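You operate a simulated robot arm through the tools that you are given. There is no shell and no other tool. Be economical: measure what you need, move in short steps, check, and stop when the job is done.

You are at the controls of a simulated robot arm. One attempt, no reset.

JOB
Take the striped yellow cartridge and put it in the open orange box.
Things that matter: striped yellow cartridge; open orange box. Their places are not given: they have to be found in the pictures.

Only the result counts: the job must be done as asked and must still hold three seconds after the hand-in. Knocking over, shifting, dropping, spilling or breaking anything else fails it.

ROBOT AND FRAMES
A 7-joint arm with a two-finger parallel gripper, fixed in place. Base frame: the origin is at the foot of the arm, x ahead of it, y to its left, z up; the work surface is at about z = 0. Units: m, degrees, N and s.
With the tool pointing down near the work surface it reaches from about 0.24 to 0.62 m from the base axis. Its first joint turns from -66.0 to 66.0 degrees. Payload 2.6 kg.
The TCP is the grasp point between the finger pads, 0.03 m short of the fingertips. In the tool frame z runs along the fingers and y along their closing line. The gripper opens to 0.094 m. The fingers are 0.028 m wide and 0.01 m thick; the gripper's body (0.05 by 0.096 m) begins 0.055 m behind the TCP.
Orientation is told as [roll, pitch, yaw] about the base's x, y, z axes, in that order, counted from this pose: with the fingers straight down and closing along the base's y, the tool's x points along the base's -x, its y along +y and its z along -z.

CONTROLS
- The arm moves only by the tool send_rows. Its arguments are lists of equal length, an entry for each row: "slide": the shift along the tool's x, y, z in m, a list of three; "dr": the turn, a rotation vector about the tool's x, y, z in degrees, a list of three; "hand": the gripper command, from -1 (shut) to 1 (fully open), values between in proportion. In form: {"slide": [[dx, dy, dz], ...], "dr": [[ax, ay, az], ...], "hand": [hand, ...]}. A call has 1 to 10 rows; each row is the pose to reach, as a shift and turn from the pose commanded when the call began, along the tool's axes at that moment. Each row takes 0.2 s and may step no farther than 0.05 m and 8.6 degrees from the row before; otherwise, or with a gripper value out of range, the whole call is refused. A pose out of reach is approached as far as the arm can. The call stops where the force on the tool passes 40 N (or 10 N more than at its start, if that is more) or the arm is blocked; 0.2 s more then pass. Each finger travels about 0.072 m/s and halts on what it meets, pressing with about 31 N; the grip force reading is that of the motor and also rises with nothing between the fingers. The clock runs only during rows and for 0.2 s after the last one: add rows that repeat a pose to give the fingers time. It gives the time, the measured TCP pose, the force on the tool (base axes), the opening and the grip force at its end, in the units of the frame above (readings bear some noise), and new pictures: "show" is both (left out), scene, wrist or none.
- Cameras (640 x 400 px; columns grow to the right, rows downward): "scene" is fixed at [0.0122, 0.4168, 0.5686]; the picture's right is [-0.94, -0.35, 0.00], its down [-0.18, 0.50, -0.85] and it looks along [0.30, -0.80, -0.53] (base axes); focal length 314 px, centre (320, 200). "wrist" rides on the gripper at [0.076, 0.014, -0.103] in the tool frame; the picture's right is [-0.18, 0.98, 0.00], its down [-0.75, -0.14, -0.64] and it looks along [-0.63, -0.12, 0.77] (tool axes); focal length 243 px, centre (320, 200).
- pixel_to_xyz(camera, pixels): for up to 12 pixels [column, row] of the newest picture of that camera ("zoom" is the newest enlarged one), the place [x, y, z] in the base frame of the surface seen there, good to about 0.002 m. It takes no simulated time.
- inspect(camera, box): a new picture of the part [left, top, right, bottom] of that camera's present view, enlarged. It takes no simulated time.
- sign_off(): hands the job in; it is judged then, once.

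Go step by step. Measure first, check grasps and placings, and put right what went wrong. The budget is 60 turns and 170 pictures, counting those below and the enlarged ones. Unless the task says otherwise, let go and move clear before handing in, and close with one line.

The tools are called after "Call:" by a JSON object that holds its "op" and its "data". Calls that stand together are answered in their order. send_rows: Moves the arm, as the interface text tells. Its arguments: {"type":"object","properties":{"slide":{"type":"array","items":{"type":"array","items":{"type":"number"}}},"dr":{"type":"array","items":{"type":"array","items":{"type":"number"}}},"hand":{"type":"array","items":{"type":"number"}},"show":{"type":"string","enum":["both","scene","wrist","none"]}},"required":["slide","dr","hand"]} The other tools are called the same way: pixel_to_xyz (camera, pixels) gives the place of the surface under pixels of a picture; inspect (camera, box) takes an enlarged picture of a part of a camera's view; sign_off () hands the job in.

At the start:

```text
time: 0.0
ee_pos: [0.3298, -0.2688, 0.3422]
ee_rot: [0.0, -0.1, 0.1]
wrist_force: [-0.2, -0.7, 0.5]
opening: 0.094
gripper_force: 0.1
```

scene: 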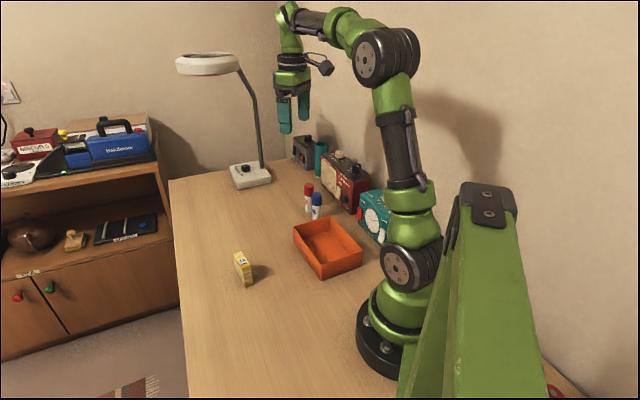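
wrist: 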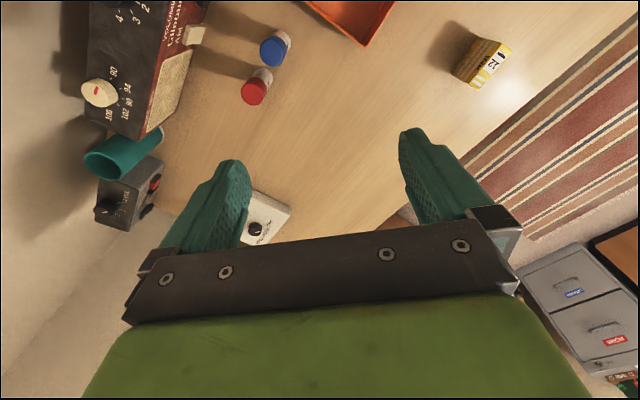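

The cartridge appears at scene (243,268) and the orange box at (328,248). I'll enlarge the area and measure both.

Call:
{"op": "inspect", "data": {"camera": "scene", "box": [210, 200, 380, 306]}}

Call:
{"op": "inspect", "data": {"camera": "wrist", "box": [420, 10, 548, 90]}}

Call:
{"op": "pixel_to_xyz", "data": {"camera": "scene", "pixels": [[236, 254], [246, 252], [242, 265], [245, 284], [252, 278], [294, 228], [336, 217], [363, 250], [324, 279], [328, 245], [265, 290]]}}

Call:
{"op": "pixel_to_xyz", "data": {"camera": "wrist", "pixels": [[476, 39], [510, 48], [500, 42], [456, 72], [478, 86], [495, 65]]}}

```text
3.76 times, centred on (295, 253) of scene
```

zoom: 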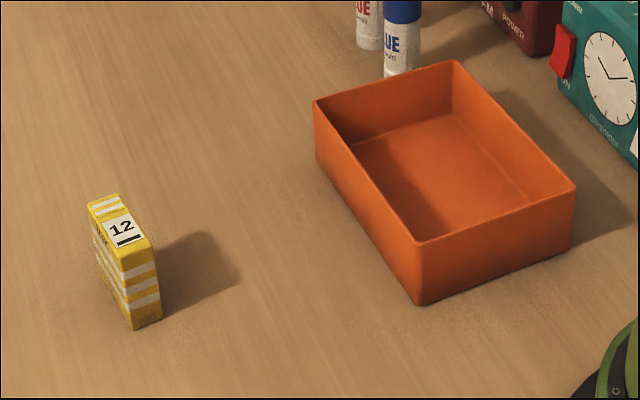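

```text
5.00 times, centred on (484, 50) of wrist
```

zoom: 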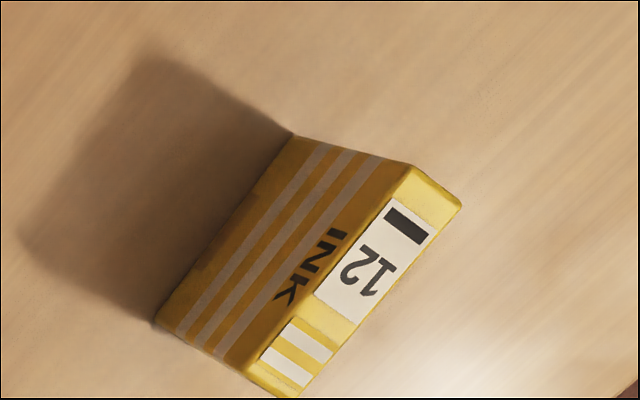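

```text
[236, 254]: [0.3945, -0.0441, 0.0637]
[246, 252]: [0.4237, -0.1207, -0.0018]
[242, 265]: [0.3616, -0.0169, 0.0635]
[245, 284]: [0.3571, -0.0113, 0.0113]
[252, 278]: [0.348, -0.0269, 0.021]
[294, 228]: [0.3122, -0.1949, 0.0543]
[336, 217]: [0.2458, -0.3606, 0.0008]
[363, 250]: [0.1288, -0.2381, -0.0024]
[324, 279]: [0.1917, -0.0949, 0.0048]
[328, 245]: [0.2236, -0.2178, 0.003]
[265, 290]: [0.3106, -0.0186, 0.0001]
```

```text
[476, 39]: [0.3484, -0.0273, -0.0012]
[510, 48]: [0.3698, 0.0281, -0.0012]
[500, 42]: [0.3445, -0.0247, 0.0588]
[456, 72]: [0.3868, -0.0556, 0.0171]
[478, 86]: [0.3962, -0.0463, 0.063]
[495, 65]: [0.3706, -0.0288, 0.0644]
```

The cartridge stands on edge, its top at z≈0.064, around (0.37,-0.03). I'm measuring its top corners and the box rim and floor more exactly.

Call:
{"op": "pixel_to_xyz", "data": {"camera": "zoom", "pixels": [[413, 172], [454, 208], [256, 365], [298, 388], [292, 140], [160, 318], [350, 280]]}}

Call:
{"op": "pixel_to_xyz", "data": {"camera": "scene", "pixels": [[295, 229], [331, 218], [361, 250], [321, 266], [321, 278], [303, 236], [330, 233], [350, 252], [322, 260], [310, 205], [345, 234], [308, 247]]}}

```text
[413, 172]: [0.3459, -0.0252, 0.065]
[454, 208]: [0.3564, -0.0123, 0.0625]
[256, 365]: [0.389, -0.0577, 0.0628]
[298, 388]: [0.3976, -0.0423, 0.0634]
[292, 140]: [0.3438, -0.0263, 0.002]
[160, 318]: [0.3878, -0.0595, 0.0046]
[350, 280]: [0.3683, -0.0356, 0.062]
```

```text
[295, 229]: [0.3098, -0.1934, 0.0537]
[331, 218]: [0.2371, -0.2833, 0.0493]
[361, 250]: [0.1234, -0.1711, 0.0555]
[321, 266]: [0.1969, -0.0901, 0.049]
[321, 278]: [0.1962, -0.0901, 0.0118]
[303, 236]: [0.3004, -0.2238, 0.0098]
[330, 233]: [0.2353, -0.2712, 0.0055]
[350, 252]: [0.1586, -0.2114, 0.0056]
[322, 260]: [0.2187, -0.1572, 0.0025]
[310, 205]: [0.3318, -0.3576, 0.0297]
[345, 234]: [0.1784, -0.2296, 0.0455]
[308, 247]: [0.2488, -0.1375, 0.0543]
```

The cartridge is centred at (0.372,-0.034), with its long side at about -37° and a thickness of about 17 mm. The box is centred at (0.217,-0.185), lying at about -44°, with its rim at z≈0.052. Next I move above the cartridge and turn the tool.

Call:
{"op": "send_rows", "data": {"slide": [[-0.006, 0.034, 0.01], [-0.012, 0.068, 0.03], [-0.018, 0.101, 0.06], [-0.024, 0.135, 0.09], [-0.03, 0.169, 0.12], [-0.036, 0.202, 0.15], [-0.042, 0.235, 0.18], [-0.042, 0.235, 0.19], [-0.042, 0.235, 0.19]], "dr": [[0, 0, 5], [0, 0, 10], [0, 0, 15], [0, 0, 20], [0, 0, 25], [0, 0, 30], [0, 0, 36.6], [0, 0, 36.6], [0, 0, 36.6]], "hand": [1, 1, 1, 1, 1, 1, 1, 1, 1]}}

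```text
time: 2.0
ee_pos: [0.3733, -0.0344, 0.1514]
ee_rot: [0.0, 0.0, -36.7]
wrist_force: [0.2, -0.2, 0.8]
opening: 0.094
gripper_force: 0.1
```

scene: 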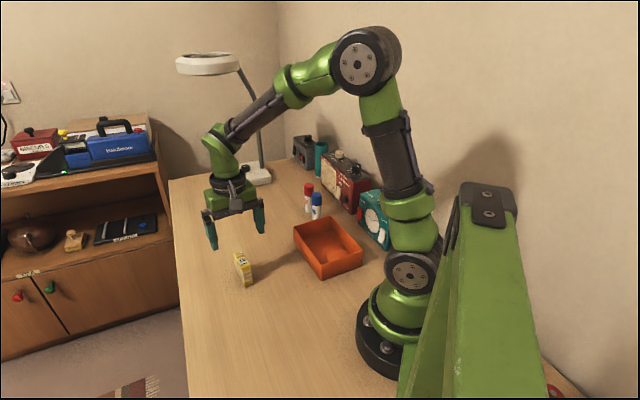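
wrist: 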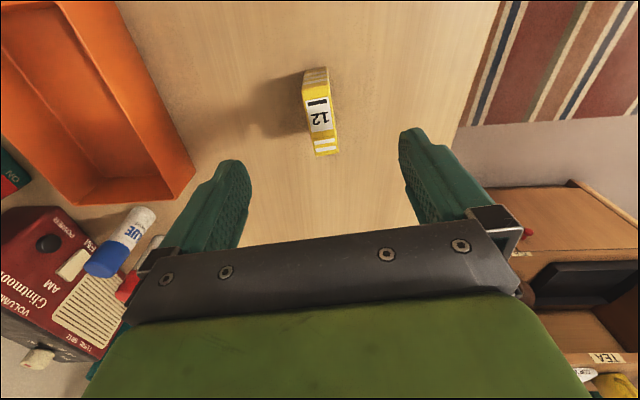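

The tool is above the cartridge, seen at wrist (320,115) between the fingers. I'm checking its top corners again before going down.

Call:
{"op": "pixel_to_xyz", "data": {"camera": "wrist", "pixels": [[305, 85], [326, 83], [316, 152], [336, 150], [320, 118]]}}

Call:
{"op": "inspect", "data": {"camera": "wrist", "box": [272, 50, 384, 170]}}

```text
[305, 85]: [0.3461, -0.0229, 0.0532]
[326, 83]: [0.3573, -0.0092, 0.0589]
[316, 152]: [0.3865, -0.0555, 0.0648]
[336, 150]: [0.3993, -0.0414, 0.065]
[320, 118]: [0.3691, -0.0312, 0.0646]
```

```text
3.33 times, centred on (328, 110) of wrist
```

zoom: 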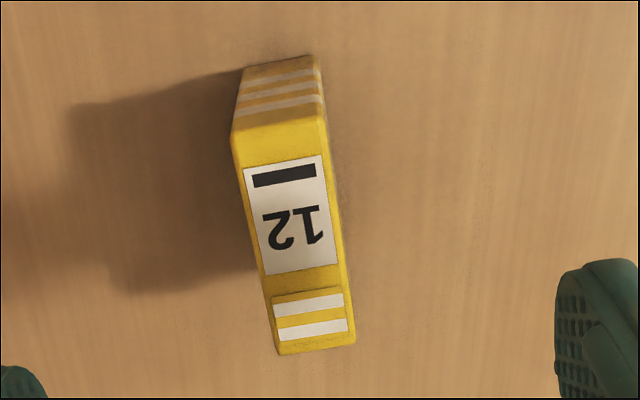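

The centre and alignment hold at about (0.372,-0.033). I go straight down to z≈0.044 and then close.

Call:
{"op": "send_rows", "data": {"slide": [[0, 0, 0.04], [0, 0, 0.08], [0, 0, 0.107], [0, 0, 0.107]], "dr": [[0, 0, 0], [0, 0, 0], [0, 0, 0], [0, 0, 0]], "hand": [1, 1, 1, 1]}}

```text
time: 3.0
ee_pos: [0.3729, -0.035, 0.0448]
ee_rot: [0.0, -0.1, -36.7]
wrist_force: [-0.3, 0.0, 0.1]
opening: 0.0937
gripper_force: 0.0
```

scene: 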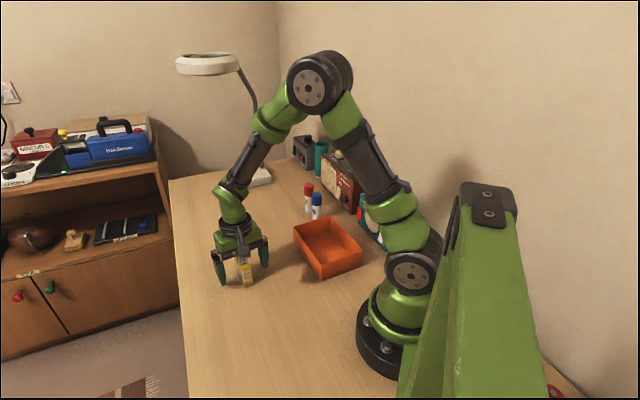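
wrist: 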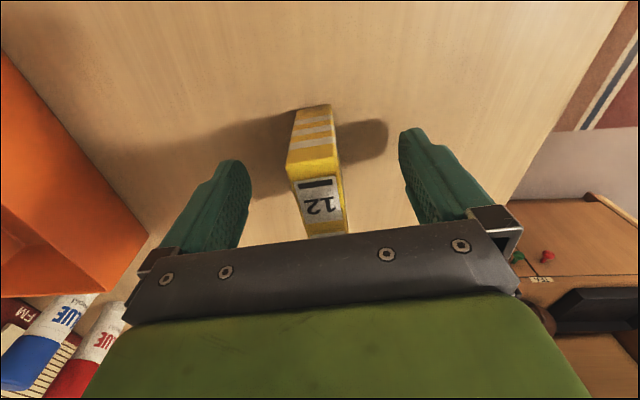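

The fingers stand on both sides of the cartridge with no contact. Closing now, then a small lift to test the grip.

Call:
{"op": "send_rows", "data": {"slide": [[0, 0, 0], [0, 0, 0], [0, 0, 0], [0, 0, 0], [0, 0, 0], [0, 0, 0], [0, 0, -0.03], [0, 0, -0.06], [0, 0, -0.09], [0, 0, -0.11]], "dr": [[0, 0, 0], [0, 0, 0], [0, 0, 0], [0, 0, 0], [0, 0, 0], [0, 0, 0], [0, 0, 0], [0, 0, 0], [0, 0, 0], [0, 0, 0]], "hand": [-1, -1, -1, -1, -1, -1, -1, -1, -1, -1]}}

```text
time: 5.2
ee_pos: [0.3737, -0.0349, 0.1555]
ee_rot: [0.1, 0.0, -36.6]
wrist_force: [0.2, 0.4, 0.6]
opening: 0.0256
gripper_force: 31.4
```

scene: 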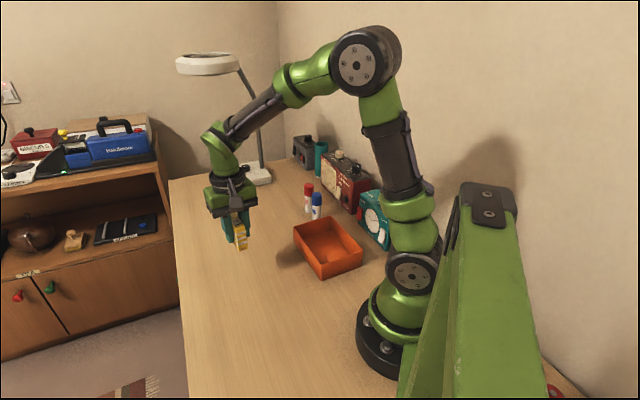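
wrist: 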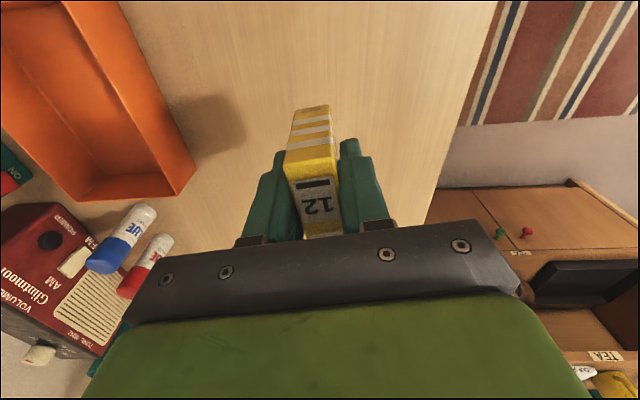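

The cartridge is held (opening 0.026, grip 31 N) and lifted. I carry it over the box centre and turn 7° more to line up with the box.

Call:
{"op": "send_rows", "data": {"slide": [[0.006, -0.036, 0], [0.012, -0.072, 0], [0.018, -0.107, 0], [0.024, -0.143, 0], [0.03, -0.179, 0], [0.0366, -0.214, 0], [0.0366, -0.214, 0], [0.0366, -0.214, 0]], "dr": [[0, 0, 1.2], [0, 0, 2.4], [0, 0, 3.6], [0, 0, 4.8], [0, 0, 6], [0, 0, 7.4], [0, 0, 7.4], [0, 0, 7.4]], "hand": [-1, -1, -1, -1, -1, -1, -1, -1]}}

```text
time: 7.0
ee_pos: [0.2159, -0.1842, 0.1545]
ee_rot: [0.0, 0.0, -44.0]
wrist_force: [0.2, -0.5, -0.4]
opening: 0.0255
gripper_force: 30.7
```

scene: 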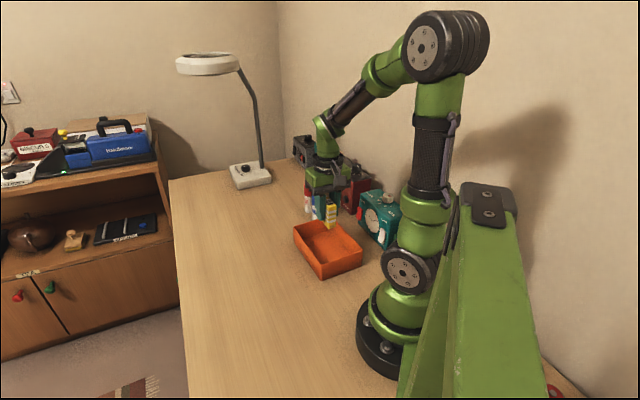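
wrist: 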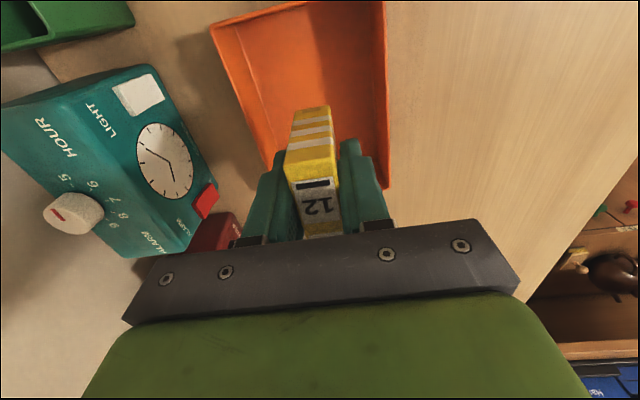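

The cartridge hangs over the box. Before going down, I check how far the clock (wrist 205,200), the radio and the glue sticks are from the gripper body.

Call:
{"op": "pixel_to_xyz", "data": {"camera": "wrist", "pixels": [[205, 200], [190, 240], [135, 80], [210, 180], [215, 235], [385, 185], [386, 10], [215, 30], [268, 160]]}}

Call:
{"op": "inspect", "data": {"camera": "scene", "box": [270, 150, 420, 290]}}

```text
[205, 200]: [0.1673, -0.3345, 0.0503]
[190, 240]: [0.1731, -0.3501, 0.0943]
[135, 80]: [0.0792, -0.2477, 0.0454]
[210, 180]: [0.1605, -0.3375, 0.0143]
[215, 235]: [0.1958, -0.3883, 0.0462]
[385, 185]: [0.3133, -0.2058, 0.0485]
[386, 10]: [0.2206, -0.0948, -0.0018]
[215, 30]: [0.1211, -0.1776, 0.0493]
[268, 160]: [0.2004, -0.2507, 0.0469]
```

```text
2.86 times, centred on (345, 220) of scene
```

zoom: 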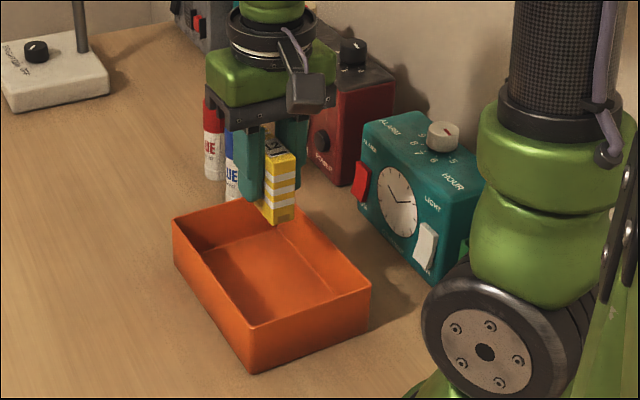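

The clock is more than 0.1 m away and the way down is clear. I lower until the cartridge base is just above the box floor, still gripping.

Call:
{"op": "send_rows", "data": {"slide": [[0, 0, 0.03], [0, 0, 0.06], [0, 0, 0.085], [0, 0, 0.097], [0, 0, 0.102], [0, 0, 0.102]], "dr": [[0, 0, 0], [0, 0, 0], [0, 0, 0], [0, 0, 0], [0, 0, 0], [0, 0, 0]], "hand": [-1, -1, -1, -1, -1, -1]}}

Call:
{"op": "inspect", "data": {"camera": "scene", "box": [270, 170, 400, 290]}}

```text
time: 8.4
ee_pos: [0.2168, -0.1847, 0.0519]
ee_rot: [0.0, 0.0, -44.0]
wrist_force: [-0.4, 0.4, -1.7]
opening: 0.0257
gripper_force: 31.0
```

scene: 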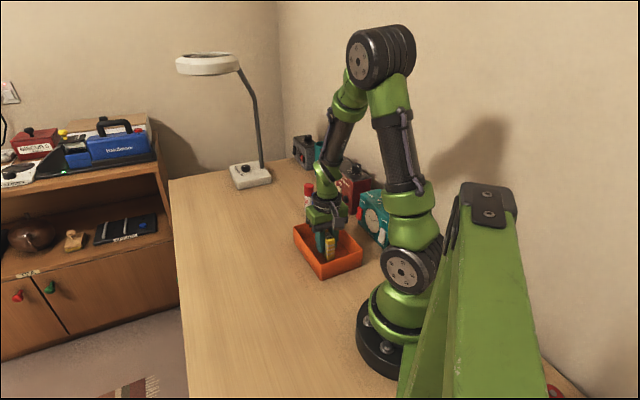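
wrist: 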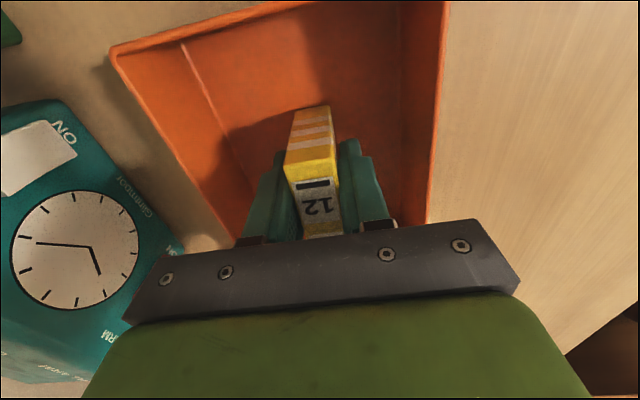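

```text
3.33 times, centred on (335, 230) of scene
```

zoom: 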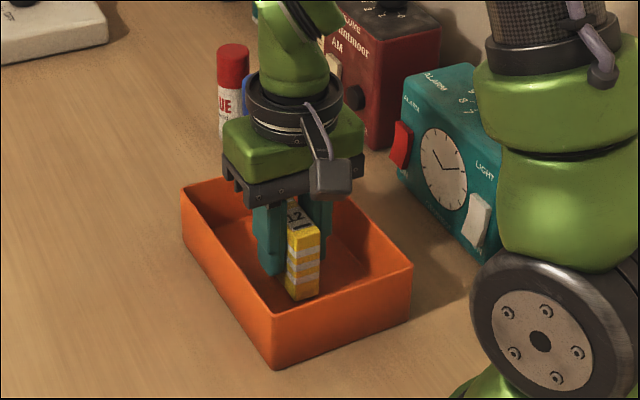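

The cartridge is inside the box, a few mm or less above the floor, with free space around the fingers. I lower 3 mm more, open partway to stay off the walls, and then rise.

Call:
{"op": "send_rows", "data": {"slide": [[0, 0, 0.0015], [0, 0, 0.003], [0, 0, 0.003]], "dr": [[0, 0, 0], [0, 0, 0], [0, 0, 0]], "hand": [-1, -1, -1], "show": "none"}}

Call:
{"op": "send_rows", "data": {"slide": [[0, 0, 0], [0, 0, 0], [0, 0, 0]], "dr": [[0, 0, 0], [0, 0, 0], [0, 0, 0]], "hand": [0.2, 0.2, 0.2]}}

```text
time: 9.2
ee_pos: [0.2169, -0.1856, 0.0486]
ee_rot: [0.0, -0.1, -44.0]
wrist_force: [-0.3, 0.4, -1.3]
opening: 0.0255
gripper_force: 31.0
```

```text
time: 10.0
ee_pos: [0.2161, -0.1859, 0.0493]
ee_rot: [0.1, -0.1, -44.0]
wrist_force: [0.8, -0.4, -0.5]
opening: 0.0565
gripper_force: 0.0
```

scene: 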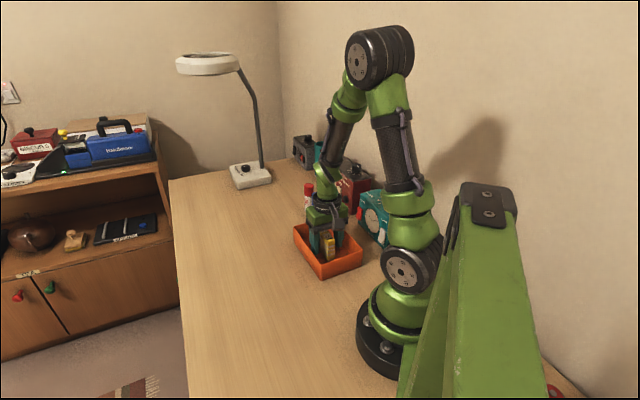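
wrist: 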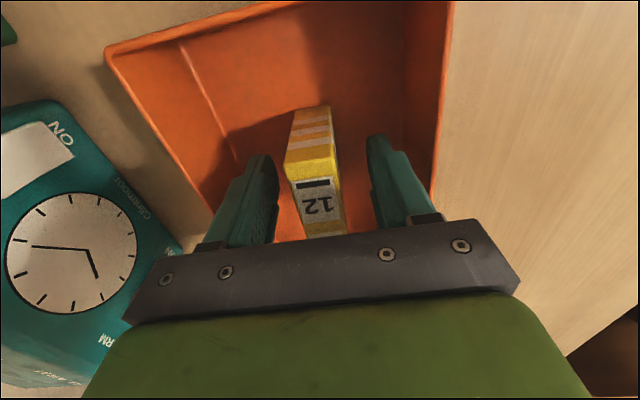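

The fingers are open to 0.0565 and the cartridge stands free on the box floor. I rise straight up.

Call:
{"op": "send_rows", "data": {"slide": [[0, 0, -0.02], [0, 0, -0.05], [0, 0, -0.09], [0, 0, -0.13], [0, 0, -0.16], [0, 0, -0.16]], "dr": [[0, 0, 0], [0, 0, 0], [0, 0, 0], [0, 0, 0], [0, 0, 0], [0, 0, 0]], "hand": [0.2, 0.2, 0.2, 0.2, 0.2, 0.2]}}

Call:
{"op": "inspect", "data": {"camera": "scene", "box": [270, 170, 400, 290]}}

```text
time: 11.4
ee_pos: [0.2173, -0.1846, 0.2108]
ee_rot: [-0.1, -0.1, -44.0]
wrist_force: [0.0, -0.7, -0.3]
opening: 0.0563
gripper_force: 0.0
```

scene: 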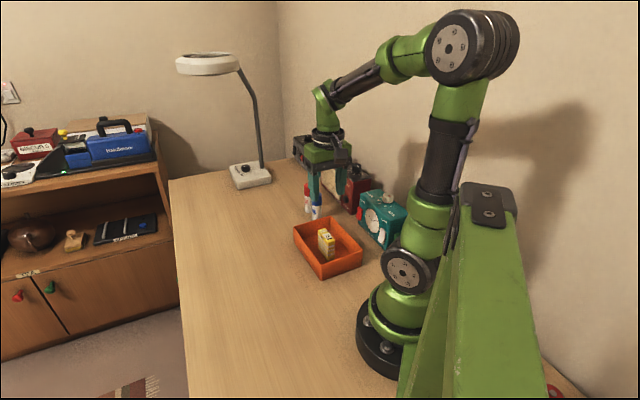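
wrist: 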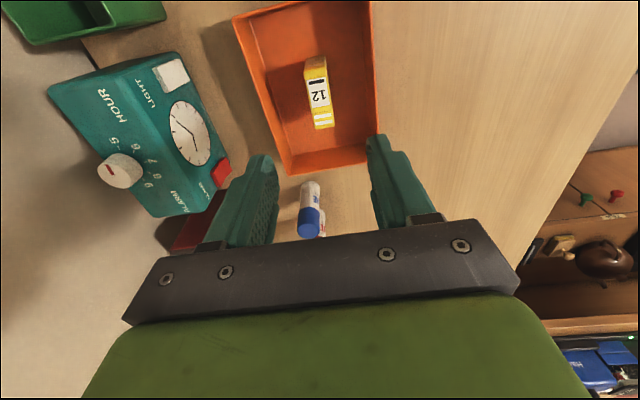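

```text
3.33 times, centred on (335, 230) of scene
```

zoom: 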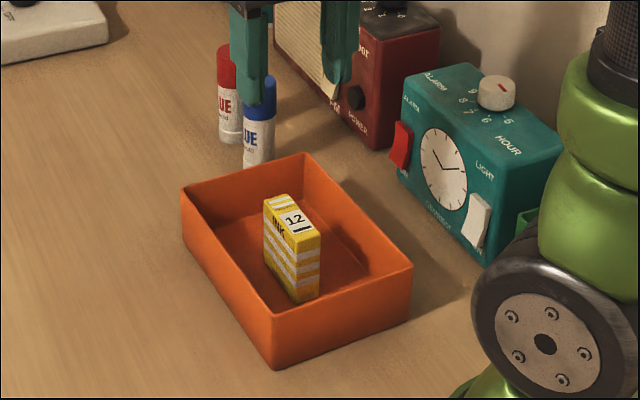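

The cartridge stands in the box at scene (327,242), the gripper is clear, and the box and everything around it look unmoved. I'm handing the job in.

Call:
{"op": "sign_off", "data": {}}

```text
The job is handed in.
```

The striped yellow cartridge is standing in the open orange box; the gripper has let go and moved clear, and nothing else looks disturbed.
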